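You operate a simulated robot arm through the tools that you are given. There is no shell and no other tool. Be economical: measure what you need, move in short steps, check, and stop when the job is done.

Carry out the task below with a simulated robot arm. There is one attempt and no reset: what you move stays moved.

Task
Switch the blender off, dial to OFF, lid and jar on the bench.

It is judged by the outcome, as a careful person would: the job done as asked, and still so three seconds after it is handed in. It fails if anything else is knocked over, pushed out of place, dropped, spilled or broken. A push-on lid holds only when it is set on centred and level and pressed home; a screw cap is set on level and turned clockwise until tight.

Robot
A 6-joint arm with a two-finger parallel gripper, fixed in place. Base frame: the origin is at the foot of the arm, x ahead of it, y to its left, z up. Units: m, degrees, N and s.
Its first joint turns from -66.0 to 66.0 degrees. Payload 2.7 kg.
Tool frame: the origin (TCP) lies between the finger pads and is the grasp point; the fingertips stand 0.023 m ahead of it; z points along the fingers, y is the line along which they close. Largest opening 0.094 m; finger width 0.038, thickness 0.01; the body of the gripper, 0.054 by 0.096 m, starts 0.039 m behind the TCP.
Orientation is told as [roll, pitch, yaw] about the base's x, y, z axes, in that order, counted from this pose: with the fingers straight down and closing along the base's y, the tool's x points along the base's -x, its y along +y and its z along -z.

Tools
- The arm moves only by the tool nudge_tool. Its argument "commands" is a list of rows, each an object of numbers (a shift or turn left out is 0, a gripper value left out holds the last): "claw": the closure, from 0 (fully open) to 1 (shut); "tx", "ty", "tz": the shift along the tool's x, y, z in units of 300 mm (1.0 is 300 mm); "ax", "ay", "az": the turn, a rotation vector about the tool's x, y, z in units of 90 degrees (1.0 is 90 degrees). In form: [{"claw": .., "tx": .., "ty": .., "tz": .., "ax": .., "ay": .., "az": ..}, ...]. A call has 1 to 20 rows; each row is the pose to reach, as a shift and turn from the pose commanded when the call began, along the tool's axes at that moment. A call with a number of a shift or a turn outside -1 to 1 is refused whole. Each row takes 0.2 s and may step no farther than 0.05 m and 8.6 degrees from the row before; otherwise, or with a gripper value out of range, the whole call is refused. A pose out of reach is approached as far as the arm can. The call stops where the force on the tool passes 90 N (or 10 N more than at its start, if that is more) or the arm is blocked; 0.2 s more then pass. Each finger travels about 0.045 m/s and halts on what it meets, pressing with about 22 N; the grip force reading is that of the motor and also rises with nothing between the fingers. The clock runs only during rows and for 0.2 s after the last one: add rows that repeat a pose to give the fingers time. It gives the time, the measured TCP pose, the force on the tool (base axes), the opening and the grip force at its end, in the units of the frame above (readings bear some noise), and new pictures: "show" is both (left out), scene, wrist or none.
- Cameras (640 x 400 px; columns grow to the right, rows downward): "scene" is fixed at [0.0858, -0.453, 1.389]; the picture's right is [0.57, -0.82, 0.00], its down [-0.58, -0.40, -0.71] and it looks along [0.58, 0.41, -0.71] (base axes); focal length 236 px, centre (320, 200). "wrist" rides on the gripper at [0.086, 0.016, -0.074] in the tool frame; the picture's right is [-0.18, 0.98, 0.00], its down [-0.58, -0.11, -0.81] and it looks along [-0.79, -0.15, 0.59] (tool axes); focal length 243 px, centre (320, 200). There is no depth. A picture from a camera that has moved, and an enlarged one, comes with that camera's place and axes in the base frame and with its lens.
- enlarge(camera, box): a new picture of the part [left, top, right, bottom] of that camera's present view, enlarged. It takes no simulated time.
- sign_off(): hands the job in; it is judged then, once.

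Go step by step. Nothing tells you positions but the pictures and the camera data: compare them with the known pose of the tool, close in by small moves and look again before you grip or let go. The budget is 120 turns and 200 pictures, counting those below and the enlarged ones. Unless the task says otherwise, let go and move clear before handing in, and close with one line.

The tools are called after "Emit:" as name(argument=value, ...) on one line, values as JSON. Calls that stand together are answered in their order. nudge_tool: Moves the arm, as the interface text tells. Its arguments: {"type":"object","properties":{"commands":{"type":"array","items":{"type":"object","properties":{"claw":{"type":"number"},"tx":{"type":"number"},"ty":{"type":"number"},"tz":{"type":"number"},"ax":{"type":"number"},"ay":{"type":"number"},"az":{"type":"number"}}}},"show":{"type":"string","enum":["both","scene","wrist","none"]}},"required":["commands"]} The other tools are called the same way: enlarge (camera, box) takes an enlarged picture of a part of a camera's view; sign_off () hands the job in.

At the start:

```text
time: 0.0
position: [0.3475, -0.2419, 1.1963]
ee_rot: [0.1, 0.0, -0.1]
wrist_force: [0.6, 0.4, -0.1]
finger_gap: 0.0941
grasp_force: 0.0
```

scene: 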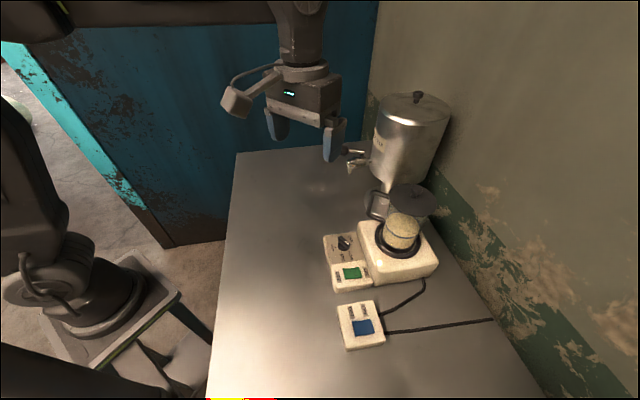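
wrist: 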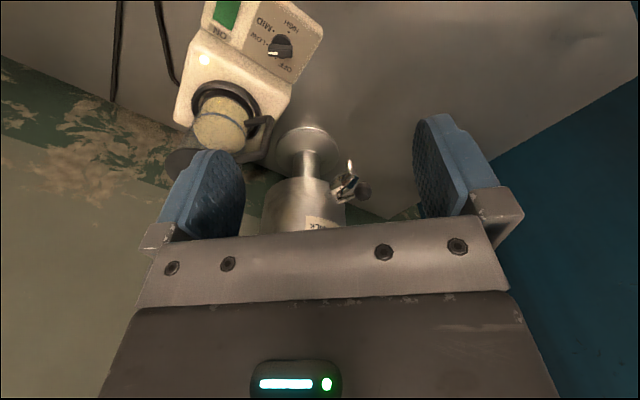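

I see a blender with a jar and lid, a control panel with a dial and a green button, plus a separate box with a blue switch. I'll look closer first.

Emit:
enlarge(camera="scene", box=[310, 170, 450, 360])

Emit:
enlarge(camera="wrist", box=[150, 0, 350, 200])

```text
2.11 times, centred on (380, 265) of scene
camera zoom: at [0.0858, -0.453, 1.389], right [0.57, -0.82, 0.0], down [-0.58, -0.4, -0.71], along [0.58, 0.41, -0.71], focal length 496 px, centre (194, 63)
```

zoom: 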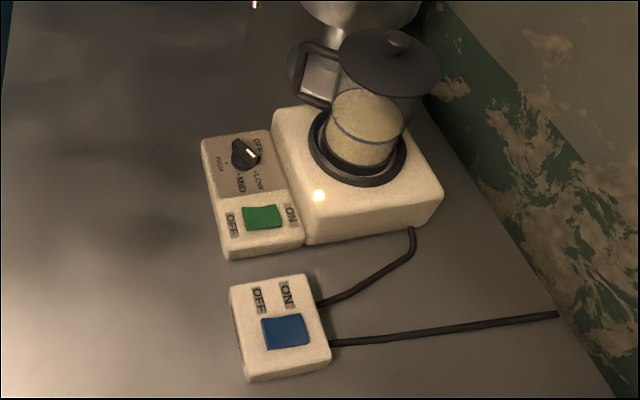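

```text
2.00 times, centred on (250, 100) of wrist
camera zoom: at [0.2596, -0.2257, 1.2704], right [0.18, 0.98, 0.0], down [0.58, -0.11, 0.81], along [0.79, -0.15, -0.59], focal length 485 px, centre (460, 400)
```

zoom: 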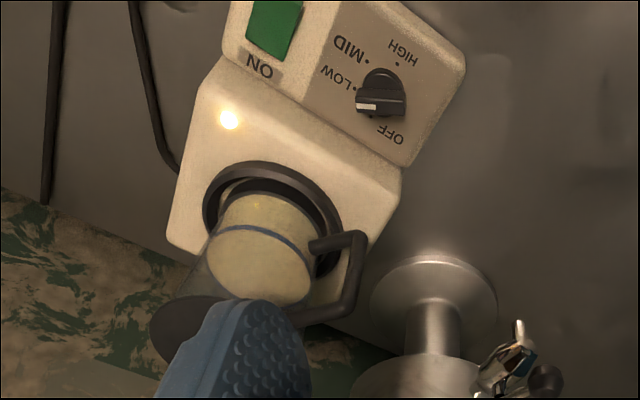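

I'll examine the rockers and dial more closely.

Emit:
enlarge(camera="scene", box=[320, 225, 400, 275])

Emit:
enlarge(camera="scene", box=[330, 255, 410, 355])

Emit:
enlarge(camera="scene", box=[350, 170, 450, 285])

```text
8.00 times, centred on (360, 250) of scene
camera zoom: at [0.0858, -0.453, 1.389], right [0.57, -0.82, 0.0], down [-0.58, -0.4, -0.71], along [0.58, 0.41, -0.71], focal length 1884 px, centre (0, -200)
```

zoom: 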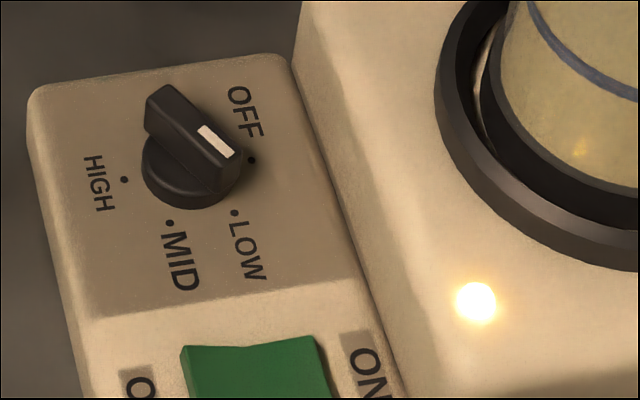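

```text
4.00 times, centred on (370, 305) of scene
camera zoom: at [0.0858, -0.453, 1.389], right [0.57, -0.82, 0.0], down [-0.58, -0.4, -0.71], along [0.58, 0.41, -0.71], focal length 942 px, centre (120, -220)
```

zoom: 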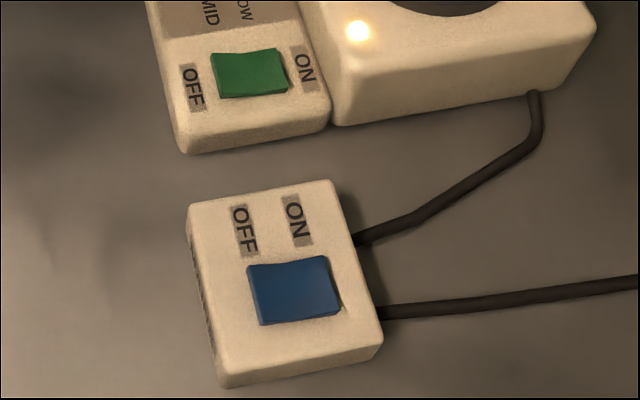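

```text
3.48 times, centred on (400, 228) of scene
camera zoom: at [0.0858, -0.453, 1.389], right [0.57, -0.82, 0.0], down [-0.58, -0.4, -0.71], along [0.58, 0.41, -0.71], focal length 819 px, centre (42, 104)
```

zoom: 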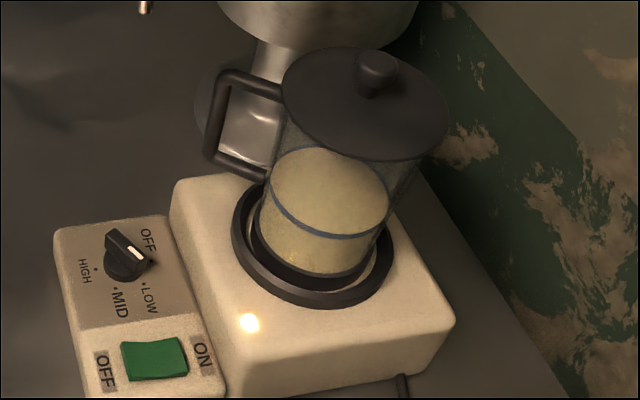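

The dial points to LOW, the green rocker seems ON (lamp lit), and a mains box with a blue rocker feeds the blender. I'll press the green rocker to OFF first, before opening the jar, so I'm moving above it with fingers closed and turned for clearance.

Emit:
nudge_tool(commands=[{"claw": 1, "tx": 0.028, "ty": -0.069, "az": -0.09}, {"tx": 0.056, "ty": -0.138, "az": -0.18}, {"tx": 0.084, "ty": -0.207, "az": -0.27}, {"tx": 0.112, "ty": -0.276, "az": -0.36}, {"tx": 0.14, "ty": -0.345, "az": -0.45}, {"tx": 0.167, "ty": -0.413, "az": -0.544}, {"tx": 0.167, "ty": -0.413, "az": -0.544}, {"tx": 0.167, "ty": -0.413, "az": -0.544}])

```text
time: 1.8
position: [0.2978, -0.366, 1.1976]
ee_rot: [0.0, -0.1, 49.0]
wrist_force: [-0.1, 0.5, 0.3]
finger_gap: 0.0001
grasp_force: 21.9
camera wrist: at [0.2263, -0.4205, 1.2716], right [-0.62, 0.78, 0.0], down [0.46, 0.37, 0.81], along [0.63, 0.5, -0.59], focal length 243 px, centre (320, 200)
```

scene: 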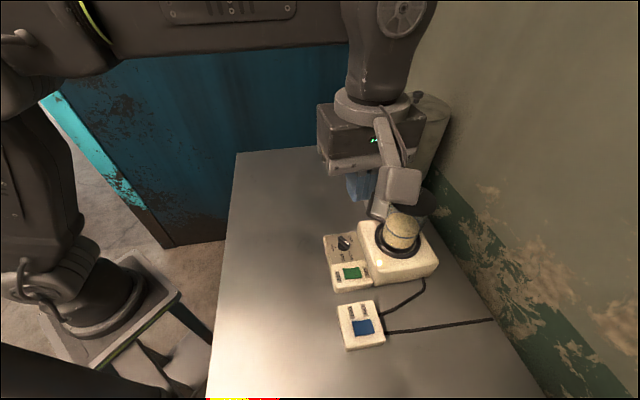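
wrist: 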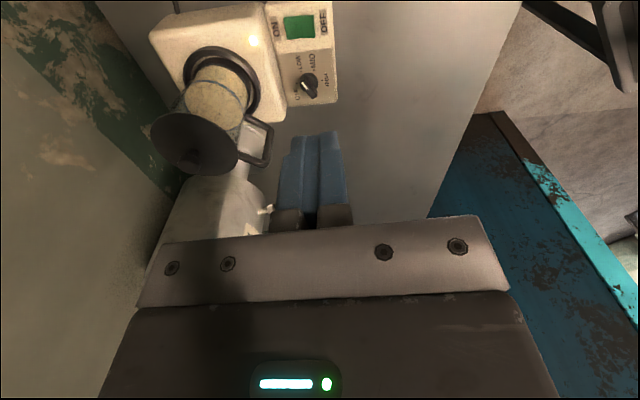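

The closed fingers are above the rocker zone. I'll lower to about 4 cm above the panel and recheck the alignment.

Emit:
nudge_tool(commands=[{"tz": 0.13}, {"tz": 0.26}, {"tz": 0.39}, {"tz": 0.52, "tx": -0.02, "ty": -0.013}])

Emit:
enlarge(camera="scene", box=[310, 200, 430, 290])

```text
time: 2.8
position: [0.3057, -0.3633, 1.0397]
ee_rot: [-0.2, 0.0, 48.9]
wrist_force: [-0.1, 0.0, -0.3]
finger_gap: 0.0002
grasp_force: 22.3
camera wrist: at [0.2343, -0.419, 1.1135], right [-0.62, 0.78, 0.0], down [0.46, 0.37, 0.81], along [0.63, 0.5, -0.59], focal length 243 px, centre (320, 200)
```

scene: 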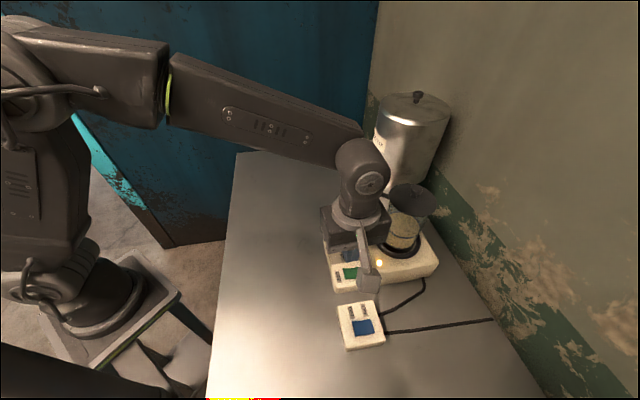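
wrist: 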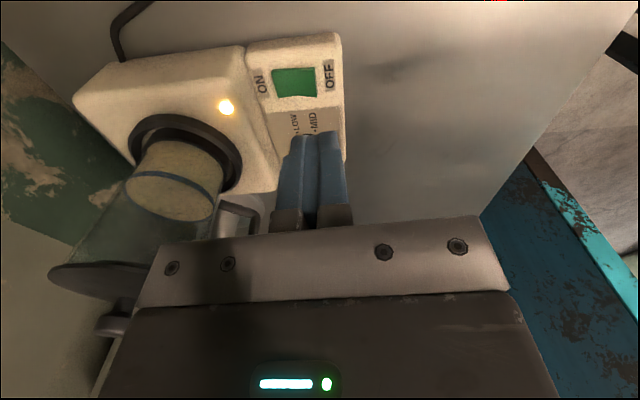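

```text
4.44 times, centred on (370, 245) of scene
camera zoom: at [0.0858, -0.453, 1.3889], right [0.57, -0.82, 0.0], down [-0.58, -0.4, -0.71], along [0.58, 0.41, -0.71], focal length 1046 px, centre (98, 0)
```

zoom: 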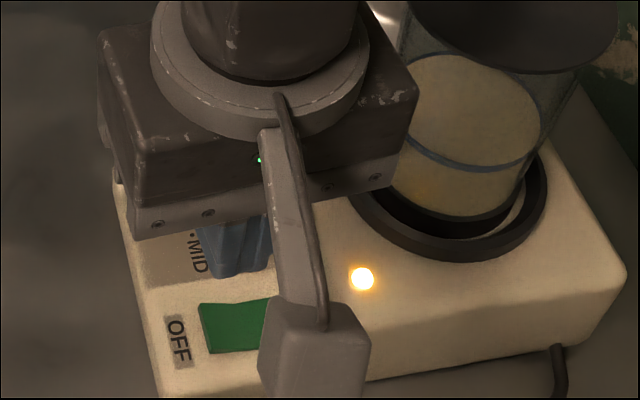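

The OFF half of the rocker is slightly to the near side of the finger tip. I'll shift about 8 mm and lower to just above it.

Emit:
nudge_tool(commands=[{"tx": 0.03, "ty": -0.006}, {"tx": 0.03, "ty": -0.006, "tz": 0.07}, {"tx": 0.03, "ty": -0.006, "tz": 0.13}, {"tx": 0.03, "ty": -0.006, "tz": 0.13}])

Emit:
enlarge(camera="scene", box=[310, 215, 410, 300])

Emit:
enlarge(camera="wrist", box=[220, 50, 400, 200])

```text
time: 3.8
position: [0.3009, -0.3736, 1.0021]
ee_rot: [0.0, -0.1, 48.9]
wrist_force: [-0.5, 0.6, 0.8]
finger_gap: 0.0001
grasp_force: 22.1
camera wrist: at [0.2297, -0.428, 1.0758], right [-0.62, 0.78, 0.0], down [0.46, 0.37, 0.81], along [0.63, 0.5, -0.59], focal length 243 px, centre (320, 200)
```

scene: 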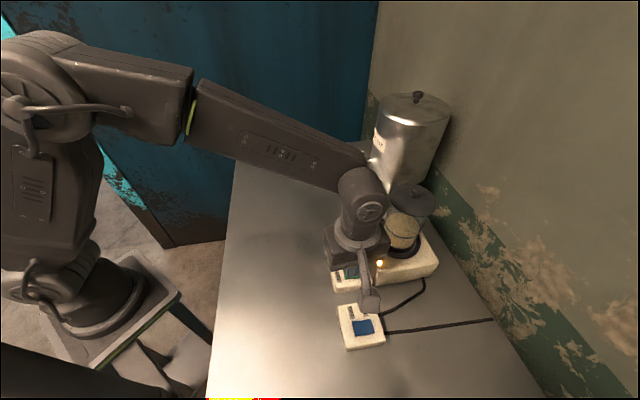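
wrist: 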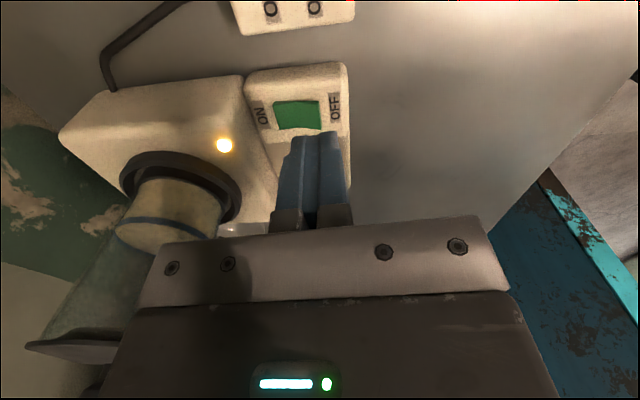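

```text
4.71 times, centred on (360, 258) of scene
camera zoom: at [0.0858, -0.453, 1.389], right [0.57, -0.82, 0.0], down [-0.58, -0.4, -0.71], along [0.58, 0.41, -0.71], focal length 1108 px, centre (132, -71)
```

zoom: 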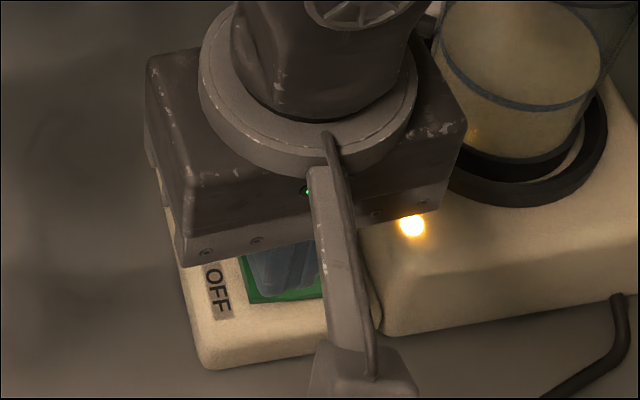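

```text
2.67 times, centred on (310, 125) of wrist
camera zoom: at [0.2297, -0.428, 1.0758], right [-0.62, 0.78, 0.0], down [0.46, 0.37, 0.81], along [0.63, 0.5, -0.59], focal length 647 px, centre (347, 400)
```

zoom: 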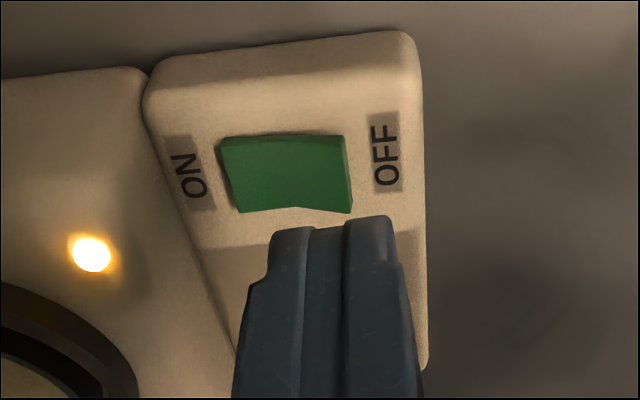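

I'm checking the tip-to-rocker alignment in the scene view before pressing.

Emit:
enlarge(camera="scene", box=[335, 255, 385, 290])

```text
11.43 times, centred on (360, 272) of scene
camera zoom: at [0.0858, -0.453, 1.389], right [0.57, -0.82, 0.0], down [-0.58, -0.4, -0.71], along [0.58, 0.41, -0.71], focal length 2691 px, centre (-137, -629)
```

zoom: 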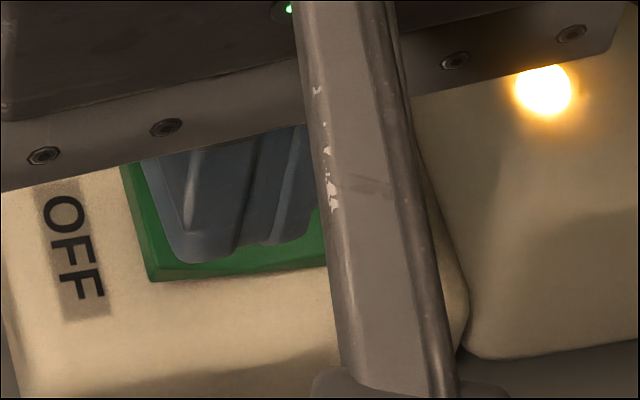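

Triangulating several views says the panel is lower than I assumed (about z 0.90), so I'll descend along the scene camera's line of sight to the rocker's OFF half. That way the first contact is the rocker whatever its height.

Emit:
nudge_tool(commands=[{"tx": 0.0027, "ty": 0.0417}, {"tx": -0.0217, "ty": 0.03, "tz": 0.05}, {"tx": -0.046, "ty": 0.018, "tz": 0.1}, {"tx": -0.046, "ty": 0.018, "tz": 0.1}], show="wrist")

Emit:
enlarge(camera="scene", box=[325, 240, 395, 290])

```text
time: 4.8
position: [0.3046, -0.3579, 0.9723]
ee_rot: [0.0, 0.0, 48.9]
wrist_force: [-0.6, 0.5, -0.4]
finger_gap: 0.0001
grasp_force: 22.1
camera wrist: at [0.2337, -0.4128, 1.0458], right [-0.62, 0.78, 0.0], down [0.46, 0.37, 0.81], along [0.63, 0.5, -0.59], focal length 243 px, centre (320, 200)
```

wrist: 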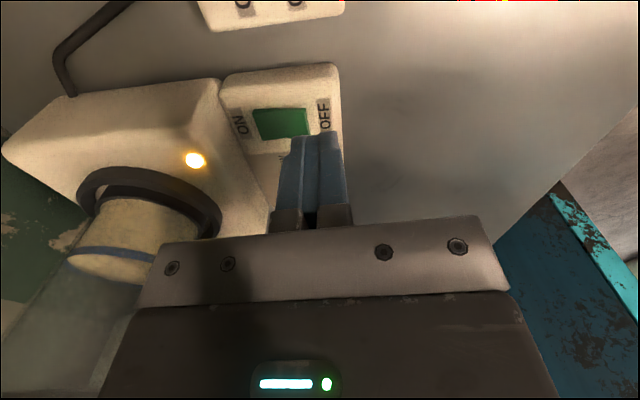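

```text
8.00 times, centred on (360, 265) of scene
camera zoom: at [0.0858, -0.453, 1.389], right [0.57, -0.82, 0.0], down [-0.58, -0.4, -0.71], along [0.58, 0.41, -0.71], focal length 1884 px, centre (0, -320)
```

zoom: 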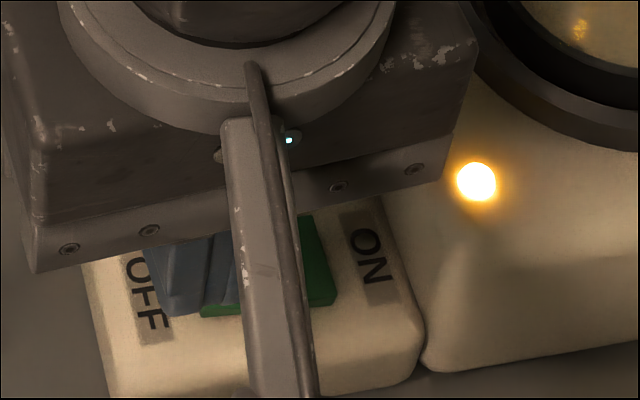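

Tips at z≈0.949 are still above the rocker, confirming the lower panel. I continue down the same line.

Emit:
nudge_tool(commands=[{"tx": -0.0163, "ty": -0.018, "tz": 0.0333}, {"tx": -0.0325, "ty": -0.026, "tz": 0.0667}, {"tx": -0.0488, "ty": -0.034, "tz": 0.1}, {"tx": -0.0488, "ty": -0.034, "tz": 0.1}], show="wrist")

Emit:
enlarge(camera="scene", box=[325, 240, 395, 290])

```text
time: 5.8
position: [0.3224, -0.3534, 0.9421]
ee_rot: [0.1, 0.0, 49.0]
wrist_force: [-0.2, -0.1, 0.6]
finger_gap: 0.0001
grasp_force: 22.2
camera wrist: at [0.2517, -0.4086, 1.016], right [-0.62, 0.78, 0.0], down [0.46, 0.37, 0.81], along [0.63, 0.5, -0.59], focal length 243 px, centre (320, 200)
```

wrist: 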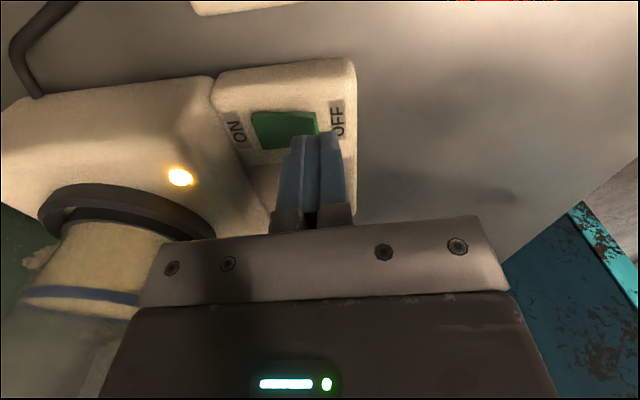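

```text
8.00 times, centred on (360, 265) of scene
camera zoom: at [0.0858, -0.453, 1.389], right [0.57, -0.82, 0.0], down [-0.58, -0.4, -0.71], along [0.58, 0.41, -0.71], focal length 1884 px, centre (0, -320)
```

zoom: 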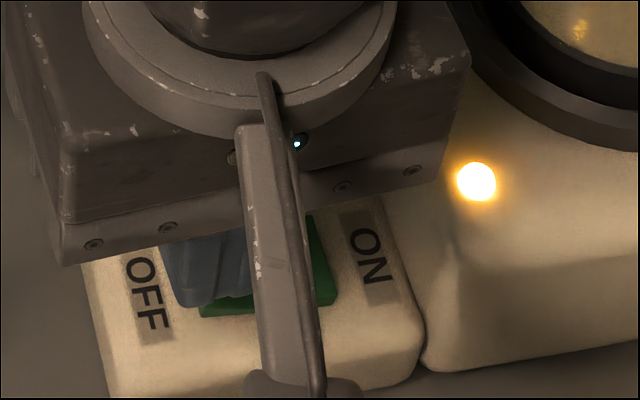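

Still no contact at tip z≈0.919; continuing in smaller steps.

Emit:
nudge_tool(commands=[{"tx": -0.0081, "ty": -0.004, "tz": 0.0167}, {"tx": -0.0163, "ty": -0.008, "tz": 0.0333}, {"tx": -0.022, "ty": -0.011, "tz": 0.045}, {"tx": -0.022, "ty": -0.011, "tz": 0.045}], show="wrist")

Emit:
enlarge(camera="wrist", box=[220, 50, 380, 180])

```text
time: 6.8
position: [0.3314, -0.3506, 0.9281]
ee_rot: [0.0, 0.1, 49.0]
wrist_force: [-1.0, 0.0, 0.6]
finger_gap: 0.0
grasp_force: 21.7
camera wrist: at [0.2592, -0.4054, 1.0024], right [-0.62, 0.78, 0.0], down [0.46, 0.37, 0.81], along [0.63, 0.5, -0.59], focal length 243 px, centre (320, 200)
```

wrist: 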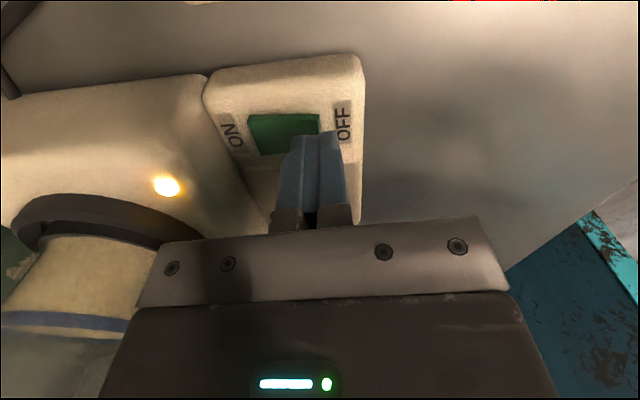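

```text
3.08 times, centred on (300, 115) of wrist
camera zoom: at [0.2592, -0.4054, 1.0024], right [-0.62, 0.78, 0.0], down [0.46, 0.37, 0.81], along [0.63, 0.5, -0.59], focal length 746 px, centre (382, 462)
```

zoom: 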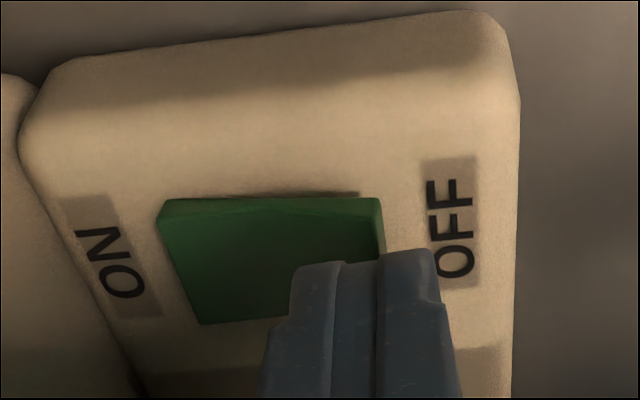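

Tips are almost on the rocker's OFF end, a bit beyond its edge; I'll shift about 4 mm inward and lower further.

Emit:
nudge_tool(commands=[{"tx": 0.003, "ty": -0.015}, {"tx": 0.0, "ty": -0.015, "tz": 0.013}, {"tx": 0.0, "ty": -0.015, "tz": 0.026}, {"tx": 0.0, "ty": -0.015, "tz": 0.026}], show="wrist")

Emit:
enlarge(camera="wrist", box=[220, 50, 380, 180])

```text
time: 7.8
position: [0.3338, -0.3528, 0.9195]
ee_rot: [0.0, 0.0, 48.9]
wrist_force: [0.9, -0.4, 0.2]
finger_gap: 0.0001
grasp_force: 21.9
camera wrist: at [0.2626, -0.4088, 0.9946], right [-0.62, 0.78, 0.0], down [0.46, 0.37, 0.81], along [0.63, 0.5, -0.59], focal length 243 px, centre (320, 200)
```

wrist: 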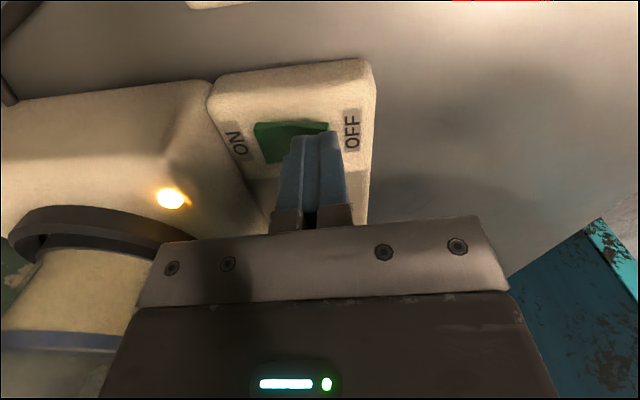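

```text
3.08 times, centred on (300, 115) of wrist
camera zoom: at [0.2626, -0.4088, 0.9946], right [-0.62, 0.78, 0.0], down [0.46, 0.37, 0.81], along [0.63, 0.5, -0.59], focal length 746 px, centre (382, 462)
```

zoom: 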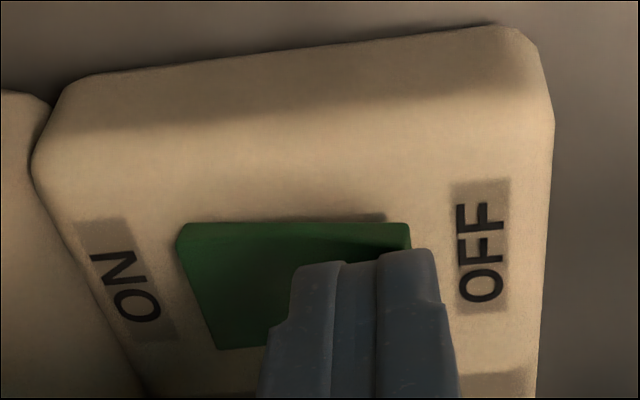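

Well placed over the OFF half. Now pressing down in 2–3 mm steps.

Emit:
nudge_tool(commands=[{"tx": 0.006, "ty": -0.003, "tz": 0.008}, {"tx": 0.006, "ty": -0.003, "tz": 0.016}, {"tx": 0.006, "ty": -0.003, "tz": 0.024}, {"tx": 0.006, "ty": -0.003, "tz": 0.024}], show="wrist")

Emit:
enlarge(camera="wrist", box=[220, 50, 380, 180])

```text
time: 8.8
position: [0.3326, -0.3546, 0.9164]
ee_rot: [-0.2, 0.1, 49.0]
wrist_force: [-16.9, 16.6, 41.5]
finger_gap: 0.0
grasp_force: 22.0
camera wrist: at [0.2613, -0.4103, 0.9902], right [-0.62, 0.78, 0.0], down [0.46, 0.37, 0.81], along [0.63, 0.5, -0.59], focal length 243 px, centre (320, 200)
```

wrist: 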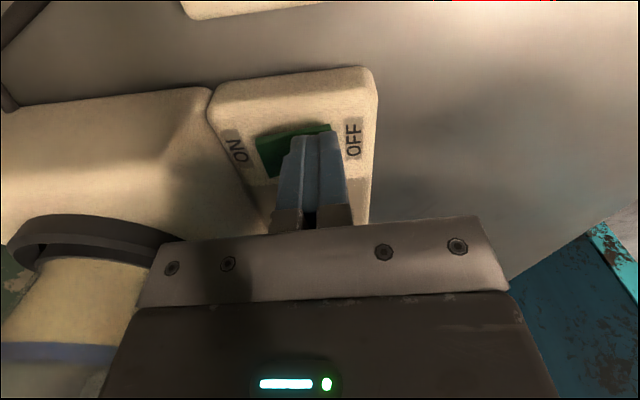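

```text
3.08 times, centred on (300, 115) of wrist
camera zoom: at [0.2613, -0.4103, 0.9902], right [-0.62, 0.78, 0.0], down [0.46, 0.37, 0.81], along [0.63, 0.5, -0.59], focal length 746 px, centre (382, 462)
```

zoom: 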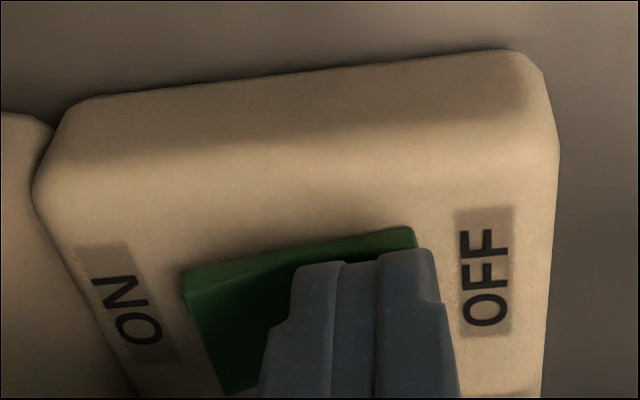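

The lamp went out and the rocker tipped to OFF. Now raise clear and re-survey.

Emit:
nudge_tool(commands=[{"tz": -0.05}, {"tz": -0.2}, {"tz": -0.35}, {"tz": -0.5}, {"tz": -0.65}, {"tz": -0.8}, {"tz": -0.8, "tx": 0.15}, {"tz": -0.8, "tx": 0.3}, {"tz": -0.8, "tx": 0.3}])

Emit:
enlarge(camera="scene", box=[320, 225, 400, 290])

Emit:
enlarge(camera="wrist", box=[120, 20, 400, 210])

```text
time: 10.8
position: [0.2736, -0.4241, 1.1542]
ee_rot: [0.0, 0.0, 49.0]
wrist_force: [0.7, 0.6, 0.1]
finger_gap: 0.0001
grasp_force: 22.6
camera wrist: at [0.2023, -0.4792, 1.2275], right [-0.62, 0.78, 0.0], down [0.46, 0.37, 0.81], along [0.63, 0.5, -0.59], focal length 243 px, centre (320, 200)
```

scene: 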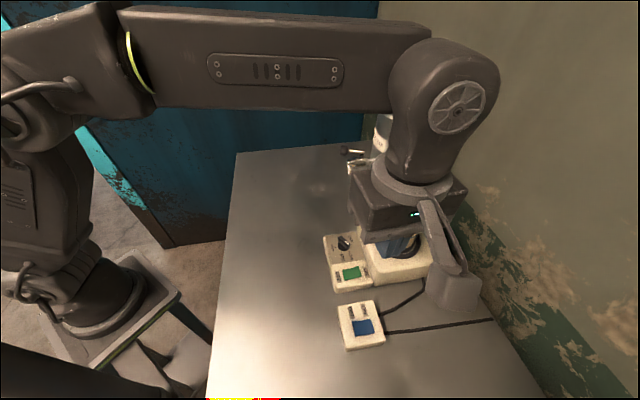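
wrist: 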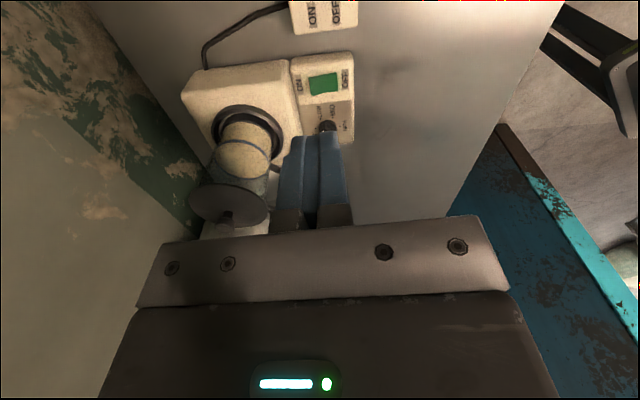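

```text
6.15 times, centred on (360, 258) of scene
camera zoom: at [0.0858, -0.453, 1.389], right [0.57, -0.82, 0.0], down [-0.58, -0.4, -0.71], along [0.58, 0.41, -0.71], focal length 1449 px, centre (74, -154)
```

zoom: 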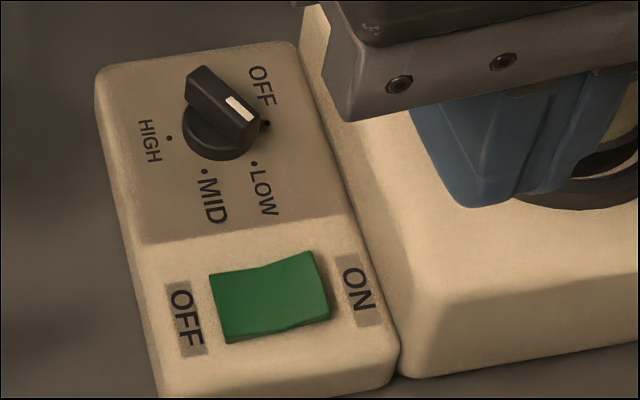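

```text
2.11 times, centred on (260, 115) of wrist
camera zoom: at [0.2023, -0.4792, 1.2275], right [-0.62, 0.78, 0.0], down [0.46, 0.37, 0.81], along [0.63, 0.5, -0.59], focal length 511 px, centre (446, 379)
```

zoom: 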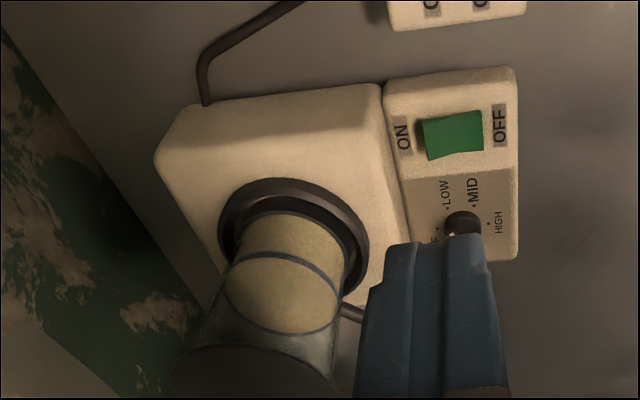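

The rocker is OFF and the lamp is out; the dial still points at LOW. By triangulation the jar axis is near (0.479, -0.411), lid top about z 1.045, knob top about 1.07, with the urn about 7 cm behind. Next I'll move the gripper above the lid knob, half open.

Emit:
nudge_tool(commands=[{"claw": 0.45, "tz": -0.1}, {"tx": -0.08, "ty": -0.082, "tz": -0.1, "az": 0.02}, {"tx": -0.16, "ty": -0.163, "tz": -0.1, "az": 0.04}, {"tx": -0.24, "ty": -0.245, "tz": -0.1, "az": 0.06}, {"tx": -0.32, "ty": -0.326, "tz": -0.1, "az": 0.08}, {"tx": -0.4, "ty": -0.408, "tz": -0.1, "az": 0.1}, {"tx": -0.4, "ty": -0.408, "tz": -0.1, "az": 0.1}])

```text
time: 12.4
position: [0.414, -0.3974, 1.1696]
ee_rot: [0.0, 0.0, 39.9]
wrist_force: [-0.2, 0.9, -0.3]
finger_gap: 0.0517
grasp_force: 0.0
out of reach, approached as far as the arm can: row 5, 6, 7
camera wrist: at [0.3342, -0.4413, 1.2443], right [-0.49, 0.87, 0.0], down [0.52, 0.29, 0.81], along [0.7, 0.39, -0.59], focal length 243 px, centre (320, 200)
```

scene: 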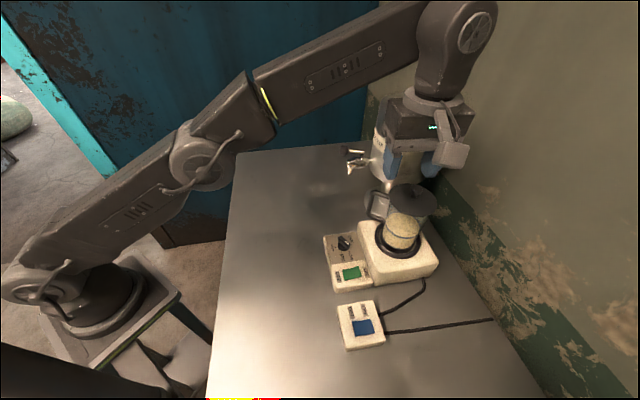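
wrist: 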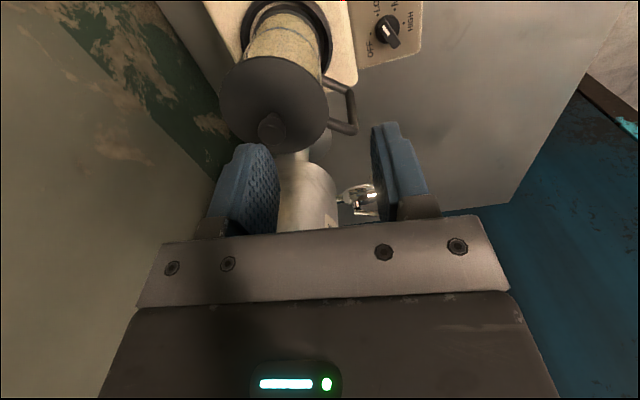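

Out of reach at this height; the arm's reach grows lower down, and tilting helps. I'll check the urn clearance first.

Emit:
enlarge(camera="wrist", box=[200, 60, 440, 240])

Emit:
enlarge(camera="scene", box=[330, 80, 480, 290])

```text
2.22 times, centred on (320, 150) of wrist
camera zoom: at [0.3342, -0.4413, 1.2443], right [-0.49, 0.87, 0.0], down [0.52, 0.29, 0.81], along [0.7, 0.39, -0.59], focal length 539 px, centre (320, 311)
```

zoom: 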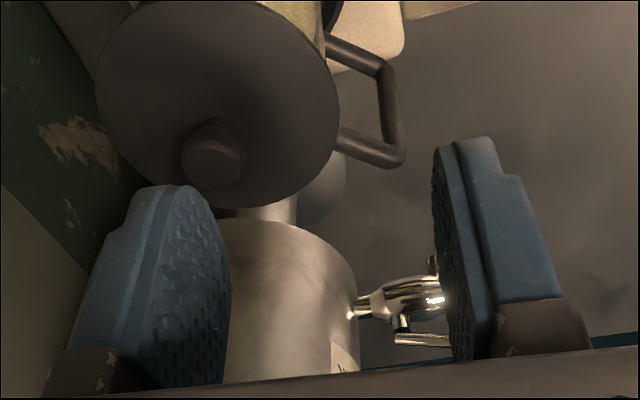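

```text
1.90 times, centred on (405, 185) of scene
camera zoom: at [0.0858, -0.453, 1.389], right [0.57, -0.82, 0.0], down [-0.58, -0.4, -0.71], along [0.58, 0.41, -0.71], focal length 448 px, centre (158, 229)
```

zoom: 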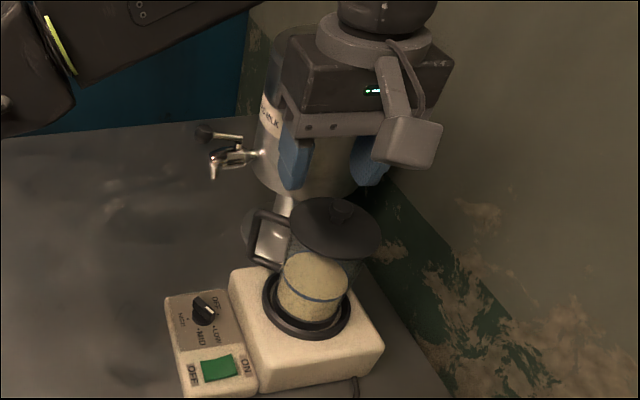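

The urn is actually well clear (about 0.19 m away). I'll turn the gripper to face radially outward (yaw about -41°) so that tilting can extend my reach, backing off slightly.

Emit:
nudge_tool(commands=[{"ty": 0.15, "az": 0.09}, {"ty": 0.15, "az": 0.18}, {"ty": 0.15, "az": 0.27}, {"ty": 0.15, "az": 0.36}, {"ty": 0.15, "az": 0.45}, {"ty": 0.15, "az": 0.54}, {"ty": 0.15, "az": 0.63}, {"ty": 0.15, "az": 0.72}, {"ty": 0.15, "az": 0.81}, {"ty": 0.15, "az": 0.9}, {"ty": 0.15, "az": 0.9}])

```text
time: 14.8
position: [0.3823, -0.3621, 1.1699]
ee_rot: [-0.1, 0.0, -41.3]
wrist_force: [-0.3, -0.7, -0.7]
finger_gap: 0.0518
grasp_force: 0.0
camera wrist: at [0.3256, -0.2935, 1.2436], right [0.79, 0.62, 0.0], down [0.37, -0.46, 0.81], along [0.5, -0.63, -0.59], focal length 243 px, centre (320, 200)
```

scene: 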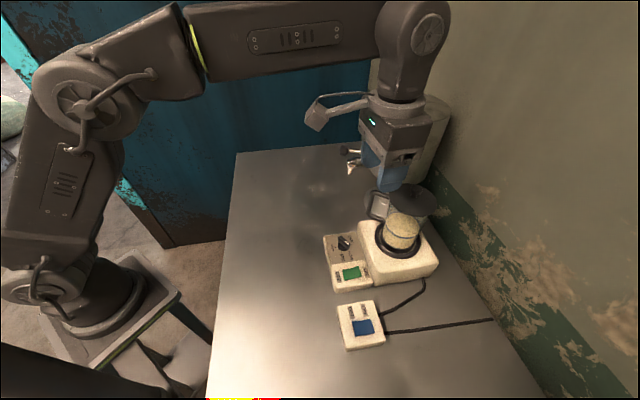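
wrist: 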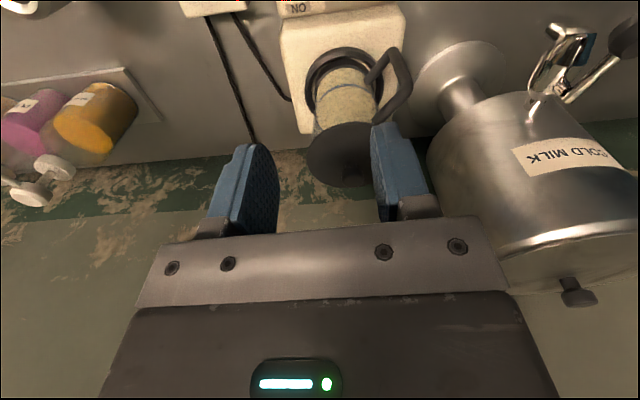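

Now facing outward; the knob comes to about (0.46–0.47, -0.412, 1.086). I'll tilt 12° outward and advance most of the way, a little lower.

Emit:
nudge_tool(commands=[{"tx": -0.05, "ty": 0.028, "tz": 0.03, "ay": -0.045}, {"tx": -0.1, "ty": 0.057, "tz": 0.06, "ay": -0.09}, {"tx": -0.2, "ty": 0.057, "tz": 0.08, "ay": -0.133}, {"tx": -0.2, "ty": 0.057, "tz": 0.08, "ay": -0.133}])

Emit:
enlarge(camera="scene", box=[340, 120, 460, 270])

```text
time: 15.8
position: [0.4382, -0.3911, 1.1451]
ee_rot: [0.0, -12.0, -41.0]
wrist_force: [0.4, -0.3, 0.5]
finger_gap: 0.0517
grasp_force: 0.1
camera wrist: at [0.3714, -0.3126, 1.1997], right [0.78, 0.62, 0.04], down [0.23, -0.34, 0.91], along [0.58, -0.7, -0.41], focal length 243 px, centre (320, 200)
```

scene: 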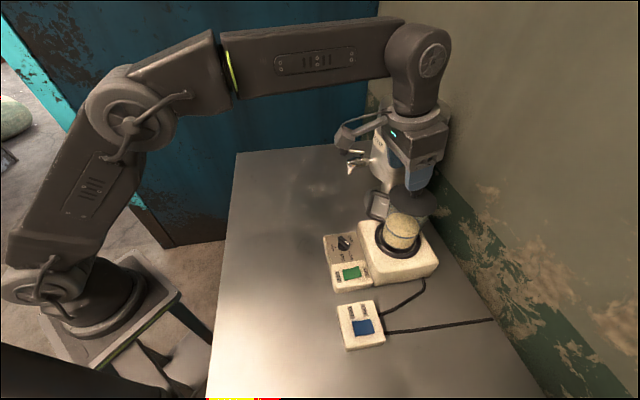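
wrist: 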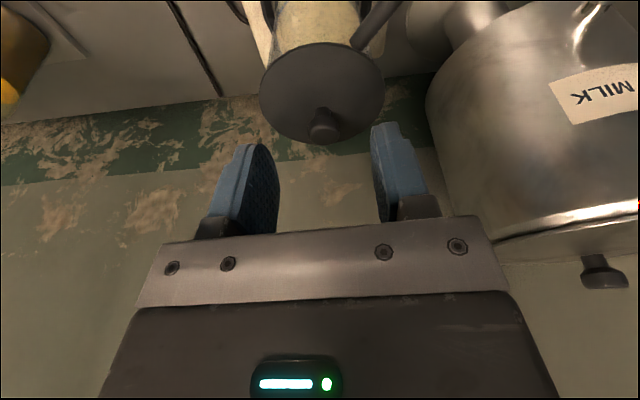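

```text
2.67 times, centred on (400, 195) of scene
camera zoom: at [0.0858, -0.453, 1.389], right [0.57, -0.82, 0.0], down [-0.58, -0.4, -0.71], along [0.58, 0.41, -0.71], focal length 628 px, centre (107, 213)
```

zoom: 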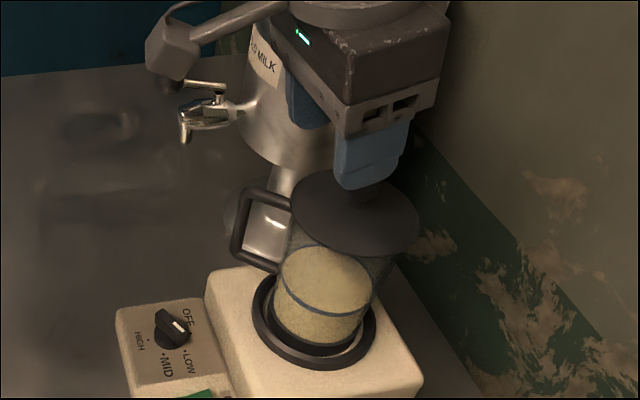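

The knob is confirmed at about (0.458, -0.412, top 1.085). I'll move directly above it and check.

Emit:
nudge_tool(commands=[{"tx": -0.036, "ty": -0.004, "tz": 0.04}, {"tx": -0.071, "ty": -0.008, "tz": 0.083}, {"tx": -0.071, "ty": -0.008, "tz": 0.083}], show="wrist")

Emit:
enlarge(camera="scene", box=[365, 150, 445, 220])

```text
time: 16.6
position: [0.4576, -0.4073, 1.1248]
ee_rot: [0.0, -12.0, -41.1]
wrist_force: [-0.8, 0.3, -1.3]
finger_gap: 0.0519
grasp_force: 0.1
camera wrist: at [0.3901, -0.3303, 1.1789], right [0.78, 0.62, 0.04], down [0.23, -0.35, 0.91], along [0.58, -0.7, -0.41], focal length 243 px, centre (320, 200)
```

wrist: 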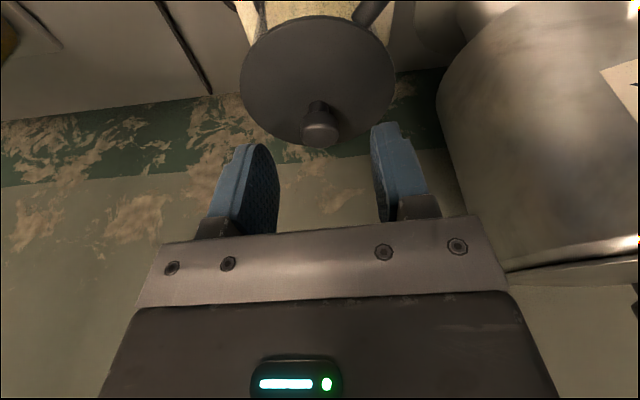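

```text
5.71 times, centred on (405, 185) of scene
camera zoom: at [0.0858, -0.453, 1.389], right [0.57, -0.82, 0.0], down [-0.58, -0.4, -0.71], along [0.58, 0.41, -0.71], focal length 1346 px, centre (-166, 286)
```

zoom: 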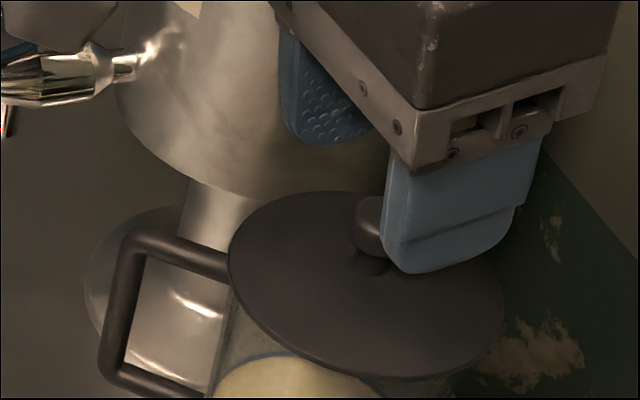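

Aligned over the knob. Lowering straight down about 35 mm.

Emit:
nudge_tool(commands=[{"tx": 0.008, "tz": 0.04}, {"tx": 0.016, "tz": 0.08}, {"tx": 0.0243, "tz": 0.114}, {"tx": 0.0243, "tz": 0.114}], show="wrist")

Emit:
enlarge(camera="scene", box=[365, 150, 445, 220])

```text
time: 17.6
position: [0.4574, -0.4075, 1.0921]
ee_rot: [0.0, -12.2, -41.1]
wrist_force: [-0.1, 1.5, 9.8]
finger_gap: 0.0515
grasp_force: 0.0
camera wrist: at [0.3904, -0.3306, 1.1457], right [0.78, 0.62, 0.04], down [0.23, -0.34, 0.91], along [0.58, -0.7, -0.41], focal length 243 px, centre (320, 200)
```

wrist: 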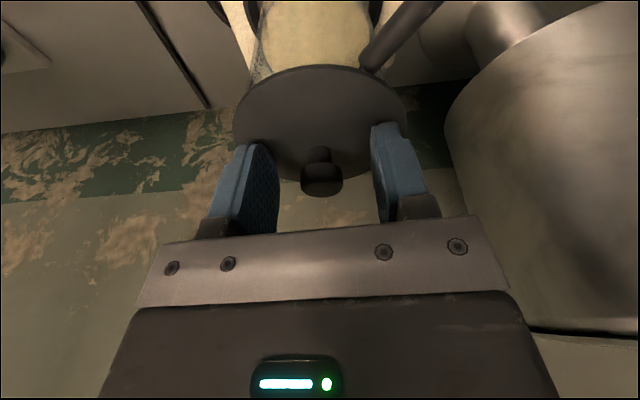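

```text
5.71 times, centred on (405, 185) of scene
camera zoom: at [0.0857, -0.4528, 1.389], right [0.57, -0.82, 0.0], down [-0.58, -0.4, -0.71], along [0.58, 0.41, -0.71], focal length 1346 px, centre (-166, 286)
```

zoom: 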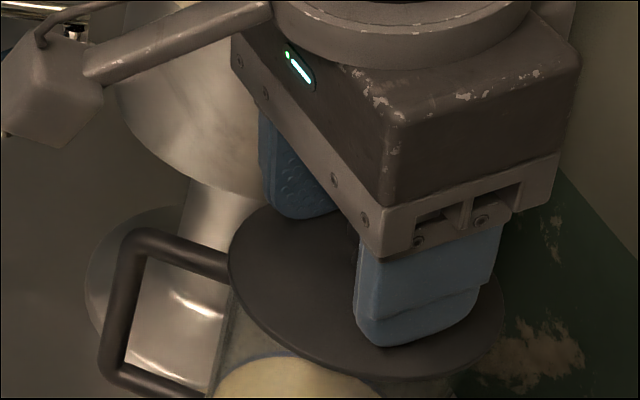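

Tips have just touched the lid (10 N). I'll back off 2 mm and close on the knob.

Emit:
nudge_tool(commands=[{"tz": -0.008}, {"tz": -0.008, "claw": 1}, {"tz": -0.008, "claw": 1}, {"tz": -0.008, "claw": 1}, {"tz": -0.008, "claw": 1}])

```text
time: 18.8
position: [0.4561, -0.4086, 1.0923]
ee_rot: [-0.1, -12.0, -41.0]
wrist_force: [-2.0, -0.9, 3.8]
finger_gap: 0.0206
grasp_force: 22.5
camera wrist: at [0.3898, -0.331, 1.1468], right [0.78, 0.62, 0.04], down [0.23, -0.34, 0.91], along [0.58, -0.7, -0.41], focal length 243 px, centre (320, 200)
```

scene: 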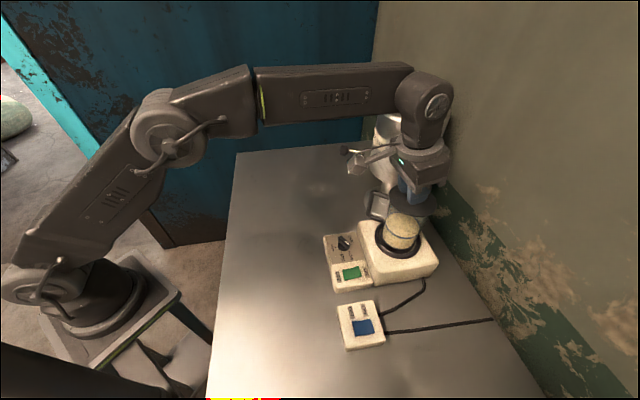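
wrist: 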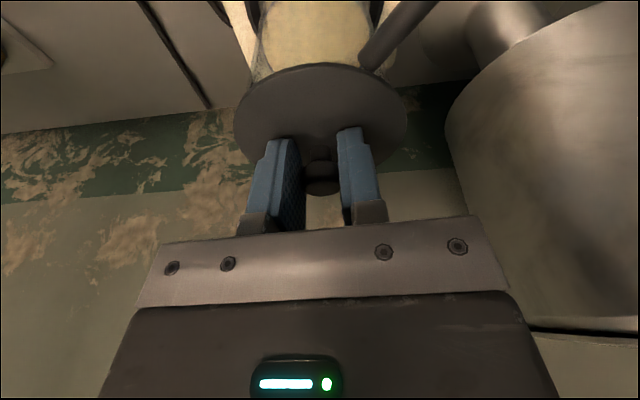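

The knob is gripped (20.6 mm). Lifting straight up a little to see whether only the lid comes off.

Emit:
nudge_tool(commands=[{"tx": -0.002, "tz": -0.01}, {"tx": -0.004, "tz": -0.02}, {"tx": -0.006, "tz": -0.03}, {"tx": -0.0083, "tz": -0.039}, {"tx": -0.0083, "tz": -0.039}], show="wrist")

Emit:
enlarge(camera="scene", box=[355, 170, 445, 270])

```text
time: 20.0
position: [0.4572, -0.4075, 1.1035]
ee_rot: [0.0, -12.0, -41.0]
wrist_force: [-0.4, -0.2, 0.2]
finger_gap: 0.0209
grasp_force: 22.0
camera wrist: at [0.3898, -0.3297, 1.1584], right [0.78, 0.62, 0.04], down [0.23, -0.35, 0.91], along [0.58, -0.7, -0.41], focal length 243 px, centre (320, 200)
```

wrist: 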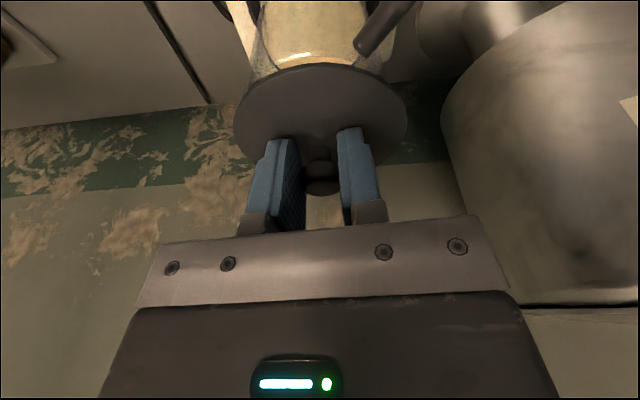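

```text
4.00 times, centred on (400, 220) of scene
camera zoom: at [0.0858, -0.453, 1.3889], right [0.57, -0.82, 0.0], down [-0.58, -0.4, -0.71], along [0.58, 0.41, -0.71], focal length 942 px, centre (0, 120)
```

zoom: 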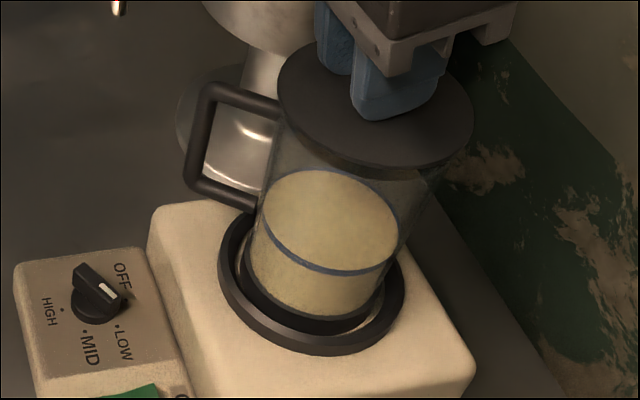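

The lid came away freely; the jar stayed seated. I'll raise it further and draw it back.

Emit:
nudge_tool(commands=[{"tx": -0.012, "tz": -0.057}, {"tx": -0.0243, "tz": -0.114}, {"tx": 0.07, "tz": -0.135}, {"tx": 0.171, "tz": -0.156}, {"tx": 0.171, "tz": -0.156}])

```text
time: 21.2
position: [0.4086, -0.3673, 1.14]
ee_rot: [0.0, -12.0, -41.0]
wrist_force: [0.6, -0.1, -1.0]
finger_gap: 0.0209
grasp_force: 21.9
camera wrist: at [0.3428, -0.29, 1.1949], right [0.78, 0.62, 0.04], down [0.23, -0.34, 0.91], along [0.58, -0.7, -0.41], focal length 243 px, centre (320, 200)
```

scene: 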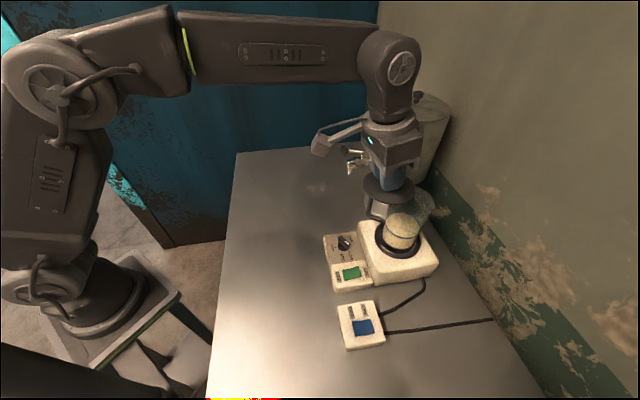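
wrist: 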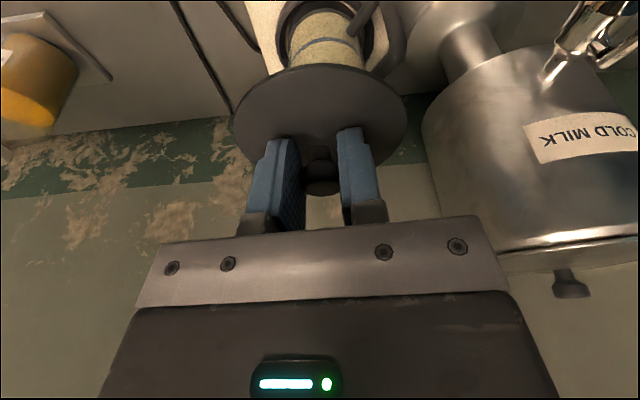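

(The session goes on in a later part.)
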